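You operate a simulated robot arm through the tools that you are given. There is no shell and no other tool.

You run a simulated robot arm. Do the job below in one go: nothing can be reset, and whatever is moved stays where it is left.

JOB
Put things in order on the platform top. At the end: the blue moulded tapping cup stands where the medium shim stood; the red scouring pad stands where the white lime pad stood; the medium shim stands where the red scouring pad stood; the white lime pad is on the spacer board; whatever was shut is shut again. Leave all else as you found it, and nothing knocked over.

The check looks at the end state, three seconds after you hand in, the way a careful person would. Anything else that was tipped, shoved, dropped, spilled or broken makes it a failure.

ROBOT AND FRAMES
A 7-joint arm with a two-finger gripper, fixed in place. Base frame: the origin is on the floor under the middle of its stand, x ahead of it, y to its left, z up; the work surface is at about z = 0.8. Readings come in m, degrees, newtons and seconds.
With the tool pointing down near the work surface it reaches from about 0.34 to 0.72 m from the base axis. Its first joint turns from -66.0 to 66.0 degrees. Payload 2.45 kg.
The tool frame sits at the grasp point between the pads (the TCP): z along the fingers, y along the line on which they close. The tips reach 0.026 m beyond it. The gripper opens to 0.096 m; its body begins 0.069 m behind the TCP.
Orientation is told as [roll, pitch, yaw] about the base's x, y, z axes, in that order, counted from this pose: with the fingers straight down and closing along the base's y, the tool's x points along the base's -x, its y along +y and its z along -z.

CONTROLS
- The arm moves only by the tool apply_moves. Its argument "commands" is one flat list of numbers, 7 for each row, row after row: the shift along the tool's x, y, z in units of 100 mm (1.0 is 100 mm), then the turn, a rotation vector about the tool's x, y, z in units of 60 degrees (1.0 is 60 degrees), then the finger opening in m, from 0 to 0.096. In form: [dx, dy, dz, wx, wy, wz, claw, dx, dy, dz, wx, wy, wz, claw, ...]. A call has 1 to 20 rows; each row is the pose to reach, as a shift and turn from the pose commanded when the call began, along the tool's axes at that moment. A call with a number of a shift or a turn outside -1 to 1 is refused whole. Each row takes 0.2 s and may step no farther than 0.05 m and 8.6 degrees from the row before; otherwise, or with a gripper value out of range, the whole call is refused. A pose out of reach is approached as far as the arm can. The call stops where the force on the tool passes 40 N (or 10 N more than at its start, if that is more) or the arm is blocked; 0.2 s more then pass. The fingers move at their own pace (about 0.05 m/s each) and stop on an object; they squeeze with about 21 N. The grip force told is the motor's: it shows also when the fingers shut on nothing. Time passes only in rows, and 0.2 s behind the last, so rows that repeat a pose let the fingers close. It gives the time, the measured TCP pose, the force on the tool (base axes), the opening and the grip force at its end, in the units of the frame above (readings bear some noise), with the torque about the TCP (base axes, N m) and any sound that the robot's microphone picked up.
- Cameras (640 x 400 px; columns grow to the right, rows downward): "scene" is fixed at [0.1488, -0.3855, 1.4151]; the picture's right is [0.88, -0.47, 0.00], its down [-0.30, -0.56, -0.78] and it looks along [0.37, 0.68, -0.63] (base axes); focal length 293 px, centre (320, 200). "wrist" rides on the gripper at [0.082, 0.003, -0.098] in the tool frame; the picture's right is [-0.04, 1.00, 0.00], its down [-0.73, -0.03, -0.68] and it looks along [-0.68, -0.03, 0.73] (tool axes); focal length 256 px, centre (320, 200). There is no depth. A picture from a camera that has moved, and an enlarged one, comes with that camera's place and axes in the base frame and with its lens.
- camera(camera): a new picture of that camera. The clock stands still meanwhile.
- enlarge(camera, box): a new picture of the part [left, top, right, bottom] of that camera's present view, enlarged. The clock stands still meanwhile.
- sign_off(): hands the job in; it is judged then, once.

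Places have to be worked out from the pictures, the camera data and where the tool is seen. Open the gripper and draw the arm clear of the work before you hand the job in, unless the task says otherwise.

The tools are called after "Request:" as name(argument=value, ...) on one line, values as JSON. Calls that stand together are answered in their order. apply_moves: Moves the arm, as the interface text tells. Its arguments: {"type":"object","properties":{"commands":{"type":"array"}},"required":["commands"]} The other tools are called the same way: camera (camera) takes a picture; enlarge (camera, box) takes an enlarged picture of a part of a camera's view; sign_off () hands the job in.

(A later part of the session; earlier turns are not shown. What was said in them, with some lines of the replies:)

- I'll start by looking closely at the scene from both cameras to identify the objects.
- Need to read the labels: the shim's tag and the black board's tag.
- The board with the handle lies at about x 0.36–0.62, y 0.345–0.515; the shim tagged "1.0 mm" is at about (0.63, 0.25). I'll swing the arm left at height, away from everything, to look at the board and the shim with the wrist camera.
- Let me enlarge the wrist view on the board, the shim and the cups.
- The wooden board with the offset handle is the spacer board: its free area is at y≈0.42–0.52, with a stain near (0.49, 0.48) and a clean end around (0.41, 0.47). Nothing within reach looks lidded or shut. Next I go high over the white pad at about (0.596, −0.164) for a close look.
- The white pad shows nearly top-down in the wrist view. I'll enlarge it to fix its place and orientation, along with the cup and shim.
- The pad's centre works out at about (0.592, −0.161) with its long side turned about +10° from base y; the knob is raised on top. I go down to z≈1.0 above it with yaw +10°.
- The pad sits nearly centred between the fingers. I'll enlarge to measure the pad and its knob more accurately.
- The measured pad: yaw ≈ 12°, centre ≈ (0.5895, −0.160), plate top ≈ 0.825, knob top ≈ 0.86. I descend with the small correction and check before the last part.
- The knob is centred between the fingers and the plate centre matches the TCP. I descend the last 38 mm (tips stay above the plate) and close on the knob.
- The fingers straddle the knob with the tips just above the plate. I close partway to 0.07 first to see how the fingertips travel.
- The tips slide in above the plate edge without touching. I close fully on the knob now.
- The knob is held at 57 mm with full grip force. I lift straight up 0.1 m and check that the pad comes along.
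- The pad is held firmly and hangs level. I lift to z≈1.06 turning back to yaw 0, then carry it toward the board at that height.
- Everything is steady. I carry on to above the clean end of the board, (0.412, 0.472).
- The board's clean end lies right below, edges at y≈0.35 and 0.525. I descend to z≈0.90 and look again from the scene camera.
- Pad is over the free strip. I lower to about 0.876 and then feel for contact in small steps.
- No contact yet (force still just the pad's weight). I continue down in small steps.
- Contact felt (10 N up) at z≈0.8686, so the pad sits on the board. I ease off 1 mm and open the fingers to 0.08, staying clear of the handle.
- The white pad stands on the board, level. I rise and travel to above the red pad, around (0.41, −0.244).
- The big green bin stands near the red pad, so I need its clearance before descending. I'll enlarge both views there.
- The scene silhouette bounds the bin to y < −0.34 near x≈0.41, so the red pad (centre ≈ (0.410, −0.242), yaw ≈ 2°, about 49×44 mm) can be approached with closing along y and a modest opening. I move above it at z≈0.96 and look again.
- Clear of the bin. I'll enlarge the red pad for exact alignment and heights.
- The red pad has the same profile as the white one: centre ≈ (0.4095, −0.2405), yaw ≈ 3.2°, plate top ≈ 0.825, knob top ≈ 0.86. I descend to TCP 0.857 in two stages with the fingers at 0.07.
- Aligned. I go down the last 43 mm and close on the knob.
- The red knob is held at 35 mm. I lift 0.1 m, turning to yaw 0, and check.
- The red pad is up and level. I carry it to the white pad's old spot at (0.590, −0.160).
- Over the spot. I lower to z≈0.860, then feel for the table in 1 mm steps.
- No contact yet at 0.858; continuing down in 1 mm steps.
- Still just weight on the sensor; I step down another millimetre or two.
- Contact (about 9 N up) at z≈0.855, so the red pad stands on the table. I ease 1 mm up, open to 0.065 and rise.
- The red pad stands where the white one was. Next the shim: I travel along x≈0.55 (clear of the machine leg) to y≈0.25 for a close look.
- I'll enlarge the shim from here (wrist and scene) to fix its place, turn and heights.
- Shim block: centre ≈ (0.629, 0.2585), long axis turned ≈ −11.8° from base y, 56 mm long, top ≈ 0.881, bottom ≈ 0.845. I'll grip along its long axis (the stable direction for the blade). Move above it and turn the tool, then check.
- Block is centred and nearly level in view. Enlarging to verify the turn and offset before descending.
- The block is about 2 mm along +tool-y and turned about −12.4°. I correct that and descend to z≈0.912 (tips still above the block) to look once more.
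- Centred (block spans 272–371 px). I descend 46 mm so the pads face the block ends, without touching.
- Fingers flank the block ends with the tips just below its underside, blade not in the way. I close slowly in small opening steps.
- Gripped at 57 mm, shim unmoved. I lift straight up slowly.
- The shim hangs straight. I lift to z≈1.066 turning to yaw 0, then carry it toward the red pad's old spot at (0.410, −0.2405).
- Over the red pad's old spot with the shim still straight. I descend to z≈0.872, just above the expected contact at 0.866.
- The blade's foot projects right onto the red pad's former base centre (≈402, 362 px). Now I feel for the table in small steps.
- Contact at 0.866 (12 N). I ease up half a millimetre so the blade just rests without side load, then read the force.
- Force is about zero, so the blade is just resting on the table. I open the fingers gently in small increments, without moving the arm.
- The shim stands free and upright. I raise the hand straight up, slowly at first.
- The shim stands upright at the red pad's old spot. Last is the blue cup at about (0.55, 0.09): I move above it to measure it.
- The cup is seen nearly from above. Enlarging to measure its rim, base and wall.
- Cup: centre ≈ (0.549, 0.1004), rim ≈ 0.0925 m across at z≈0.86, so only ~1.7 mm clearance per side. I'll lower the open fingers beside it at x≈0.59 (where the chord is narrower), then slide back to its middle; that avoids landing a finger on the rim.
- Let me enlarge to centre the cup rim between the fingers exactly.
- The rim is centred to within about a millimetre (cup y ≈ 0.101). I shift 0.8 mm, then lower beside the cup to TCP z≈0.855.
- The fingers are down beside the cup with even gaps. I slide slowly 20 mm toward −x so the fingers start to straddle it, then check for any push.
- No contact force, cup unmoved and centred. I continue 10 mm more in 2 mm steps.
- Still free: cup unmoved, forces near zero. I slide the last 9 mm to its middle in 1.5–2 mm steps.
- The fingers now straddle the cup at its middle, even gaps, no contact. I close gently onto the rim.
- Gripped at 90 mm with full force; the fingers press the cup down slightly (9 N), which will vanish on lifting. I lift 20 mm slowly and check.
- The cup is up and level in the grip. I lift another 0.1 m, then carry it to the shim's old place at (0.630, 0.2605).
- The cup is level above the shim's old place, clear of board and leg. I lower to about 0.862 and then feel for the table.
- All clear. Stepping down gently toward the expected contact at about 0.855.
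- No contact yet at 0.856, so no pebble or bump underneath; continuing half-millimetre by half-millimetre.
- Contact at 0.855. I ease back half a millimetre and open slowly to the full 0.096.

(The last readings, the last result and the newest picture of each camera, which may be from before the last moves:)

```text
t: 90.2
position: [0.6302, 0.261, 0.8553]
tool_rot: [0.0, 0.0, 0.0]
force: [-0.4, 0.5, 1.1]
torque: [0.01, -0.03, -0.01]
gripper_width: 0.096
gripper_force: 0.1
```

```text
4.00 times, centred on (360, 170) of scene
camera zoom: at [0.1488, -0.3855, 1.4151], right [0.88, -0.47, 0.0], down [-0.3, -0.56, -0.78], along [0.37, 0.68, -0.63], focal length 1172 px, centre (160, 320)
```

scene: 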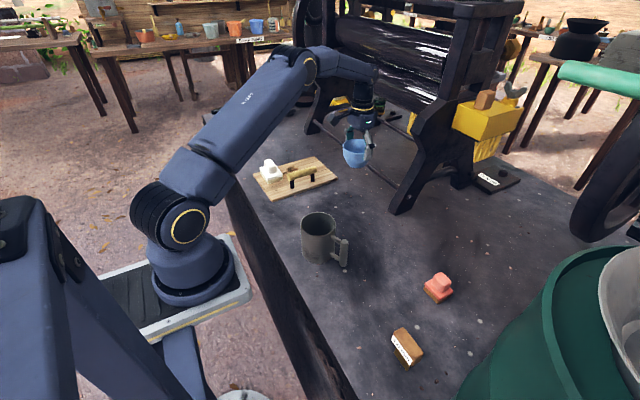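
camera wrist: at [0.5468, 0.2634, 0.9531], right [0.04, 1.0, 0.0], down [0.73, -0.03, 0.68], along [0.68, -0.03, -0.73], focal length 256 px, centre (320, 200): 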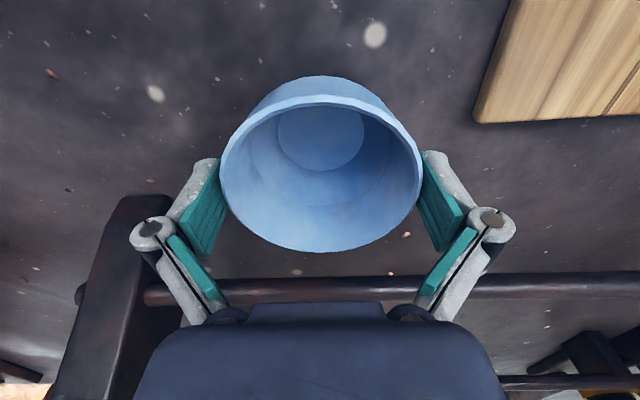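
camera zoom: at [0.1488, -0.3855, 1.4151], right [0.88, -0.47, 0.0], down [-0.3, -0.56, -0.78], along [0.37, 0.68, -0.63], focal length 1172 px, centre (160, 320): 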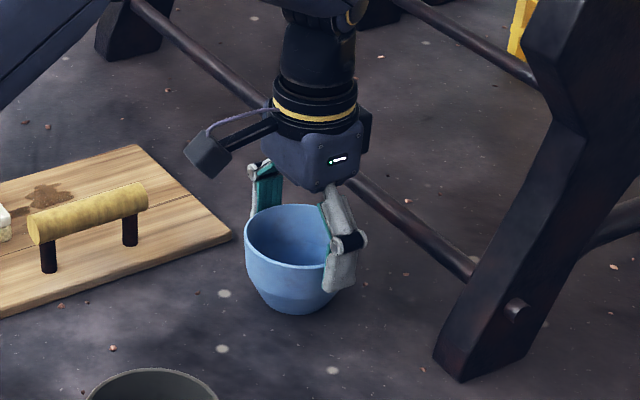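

The cup is free and flat, with even gaps. I rise straight up slowly and check that it isn't dragged.

Request:
apply_moves(commands=[0, 0, -0.03, 0, 0, 0, 0.096, 0, 0, -0.07, 0, 0, 0, 0.096, 0, 0, -0.12, 0, 0, 0, 0.096, 0, 0, -0.18, 0, 0, 0, 0.096])

Request:
camera(camera="wrist")

Request:
enlarge(camera="scene", box=[300, 120, 420, 220])

```text
t: 91.2
position: [0.629, 0.261, 0.8742]
tool_rot: [0.0, 0.0, -0.1]
force: [-0.2, -1.2, -0.1]
torque: [-0.02, -0.03, 0.01]
gripper_width: 0.096
gripper_force: 0.0
```

```text
taken
camera wrist: at [0.5464, 0.2641, 0.9717], right [0.04, 1.0, 0.0], down [0.73, -0.03, 0.68], along [0.68, -0.03, -0.73], focal length 256 px, centre (320, 200)
```

wrist: 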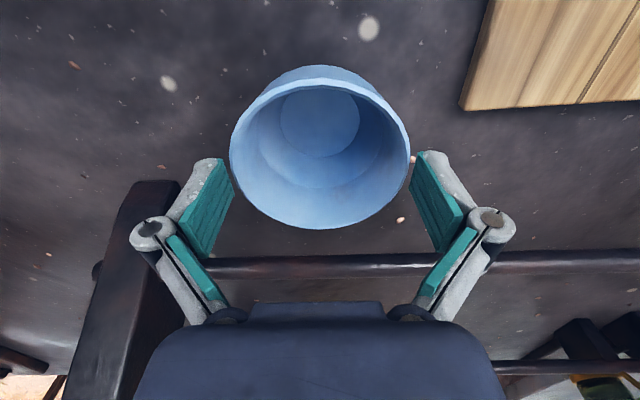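

```text
4.00 times, centred on (360, 170) of scene
camera zoom: at [0.1488, -0.3855, 1.4151], right [0.88, -0.47, 0.0], down [-0.3, -0.56, -0.78], along [0.37, 0.68, -0.63], focal length 1172 px, centre (160, 320)
```

zoom: 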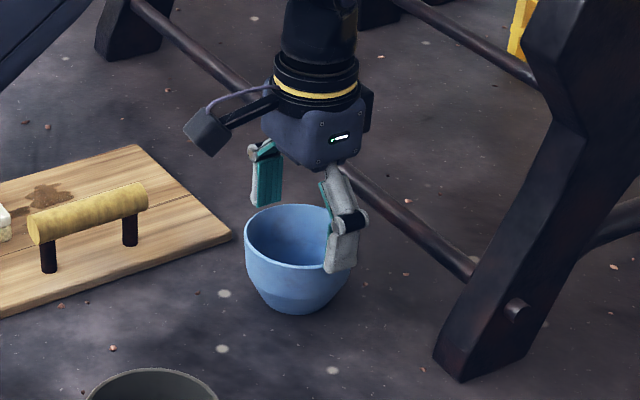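

The cup stays put as the fingers come up. I continue upward to clear it and then retreat toward the robot at height.

Request:
apply_moves(commands=[0, 0, -0.1, 0, 0, 0, 0.096, 0, 0, -0.25, 0, 0, 0, 0.096, 0, 0, -0.5, 0, 0, 0, 0.096, 0, 0, -0.8, 0, 0, 0, 0.096, 0, 0, -1.0, 0, 0, 0, 0.096])

Request:
apply_moves(commands=[0.3, -0.1, -0.3, 0, 0, 0, 0.096, 0.6, -0.2, -0.6, 0, 0, 0, 0.096, 0.9, -0.3, -0.9, 0, 0, 0, 0.096])

Request:
apply_moves(commands=[0.3, -0.3, -0.1, 0, 0, 0, 0.096, 0.6, -0.6, -0.2, 0, 0, 0, 0.096, 0.9, -0.9, -0.3, 0, 0, 0, 0.096])

Request:
camera(camera="scene")

Request:
camera(camera="wrist")

```text
t: 92.4
position: [0.6303, 0.2599, 0.9728]
tool_rot: [0.1, 0.0, 0.0]
force: [-0.4, 0.4, 0.2]
torque: [0.0, 0.0, 0.0]
gripper_width: 0.0958
gripper_force: 0.1
```

```text
t: 93.2
position: [0.5402, 0.2277, 1.0655]
tool_rot: [0.0, 0.0, 0.1]
force: [0.2, 0.5, 0.1]
torque: [0.01, -0.04, 0.0]
gripper_width: 0.0962
gripper_force: 0.1
```

```text
t: 94.0
position: [0.448, 0.1386, 1.0928]
tool_rot: [0.1, -0.1, 0.1]
force: [-0.1, -1.2, -1.1]
torque: [0.03, -0.02, -0.01]
gripper_width: 0.0961
gripper_force: 0.0
```

```text
taken
```

scene: 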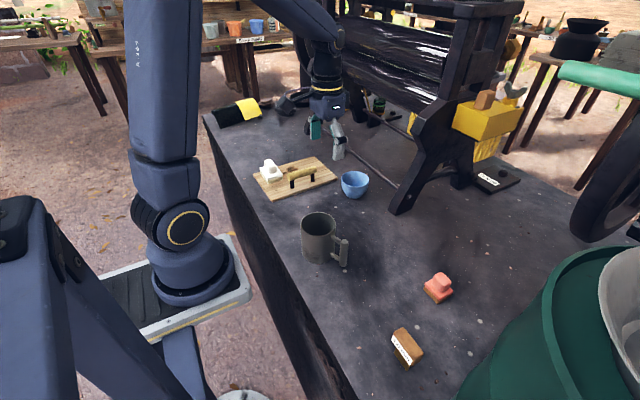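

```text
taken
camera wrist: at [0.3652, 0.142, 1.1916], right [0.04, 1.0, 0.0], down [0.73, -0.03, 0.68], along [0.68, -0.03, -0.73], focal length 256 px, centre (320, 200)
```

wrist: 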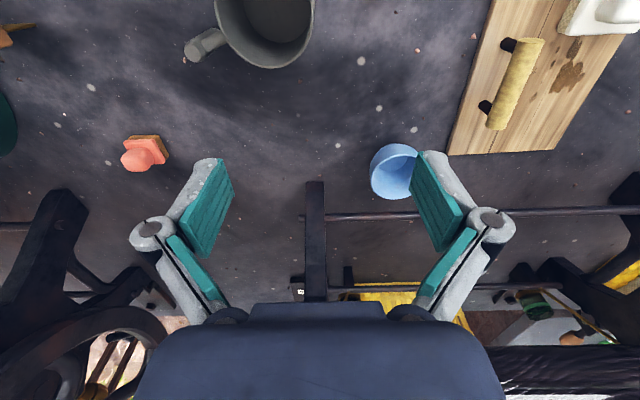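

All four pieces are in place. I move the arm back to about its start pose, then inspect everything closely.

Request:
apply_moves(commands=[0.25, -0.3, -0.2, 0, 0, 0, 0.096, 0.5, -0.6, -0.4, 0, 0, 0, 0.096, 0.77, -0.9, -0.6, 0, 0, 0, 0.096])

Request:
apply_moves(commands=[0, -0.17, 0, 0, 0, 0, 0.096, 0, -0.34, 0, 0, 0, 0, 0.096, 0, -0.34, 0, 0, 0, 0, 0.096])

Request:
enlarge(camera="scene", box=[230, 130, 410, 270])

Request:
enlarge(camera="scene", box=[370, 250, 480, 390])

Request:
camera(camera="wrist")

Request:
camera(camera="scene")

```text
t: 94.8
position: [0.3709, 0.0467, 1.1538]
tool_rot: [-0.1, 0.0, 0.1]
force: [-0.5, -1.0, 0.2]
torque: [-0.01, 0.01, -0.03]
gripper_width: 0.0958
gripper_force: 0.2
```

```text
t: 95.6
position: [0.3703, 0.0152, 1.1522]
tool_rot: [0.0, 0.0, 0.0]
force: [0.5, 0.0, -0.1]
torque: [-0.03, 0.01, -0.01]
gripper_width: 0.0959
gripper_force: 0.0
```

```text
2.86 times, centred on (320, 200) of scene
camera zoom: at [0.1488, -0.3855, 1.4151], right [0.88, -0.47, 0.0], down [-0.3, -0.56, -0.78], along [0.37, 0.68, -0.63], focal length 837 px, centre (320, 200)
```

zoom: 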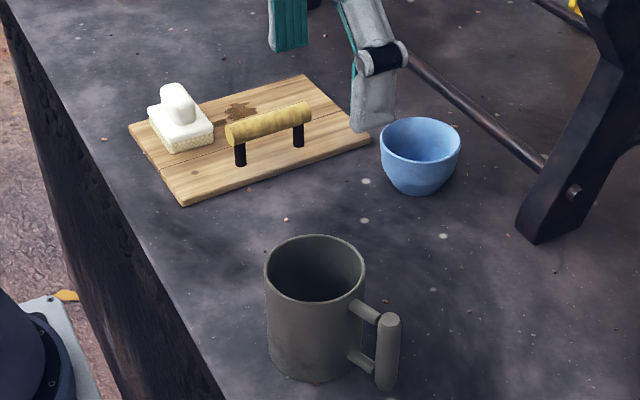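

```text
2.86 times, centred on (425, 320) of scene
camera zoom: at [0.1488, -0.3855, 1.4151], right [0.88, -0.47, 0.0], down [-0.3, -0.56, -0.78], along [0.37, 0.68, -0.63], focal length 837 px, centre (20, -143)
```

zoom: 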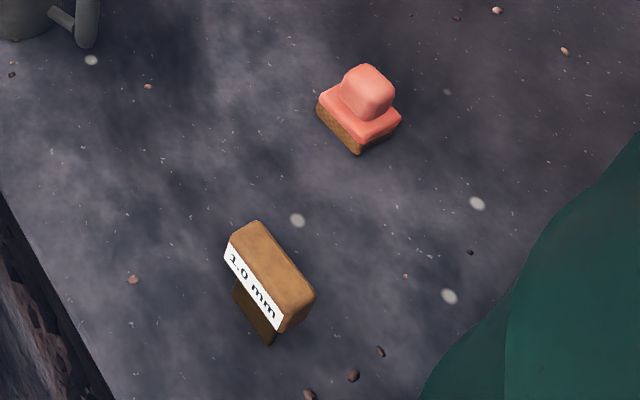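

```text
taken
camera wrist: at [0.2877, 0.0185, 1.2501], right [0.04, 1.0, 0.0], down [0.73, -0.03, 0.68], along [0.68, -0.03, -0.73], focal length 256 px, centre (320, 200)
```

wrist: 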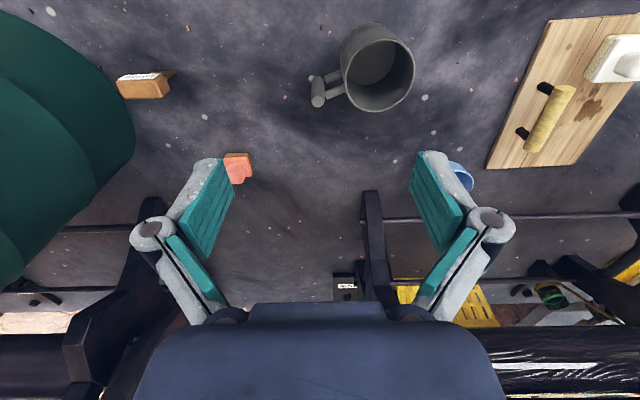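

```text
taken
```

scene: 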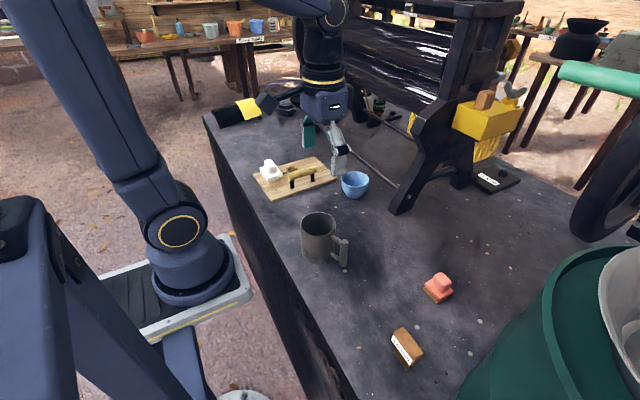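

Everything checks out. The white pad is on the board, and the red pad is on the white pad's old spot. The shim stands upright on the red pad's old spot, and the cup stands where the shim was. The mug and board are unmoved, nothing was opened, the gripper is open and the arm is clear, so I hand in.

Request:
sign_off()

```text
The job is handed in.
```

All four pieces are where the job asked for them, and the job is handed in. I don't have the result of the check.

- **White lime pad:** on the spacer board. I took that to be the wooden board with the handle, and set the pad on its clean end, away from the stain.
- **Red scouring pad:** stands where the white pad stood.
- **Medium shim:** stands upright on its blade where the red pad stood. I took the one tagged "1.0 mm" to be the medium shim, as it was the only loose shim I saw within reach.
- **Blue cup:** stands where the shim stood, clear of the board and the machine leg.

I saw nothing shut within reach, so I opened nothing and had nothing to close again. In the last pictures the mug and the board were where they started and nothing had been knocked over. The gripper is open and the arm is back near its start pose.
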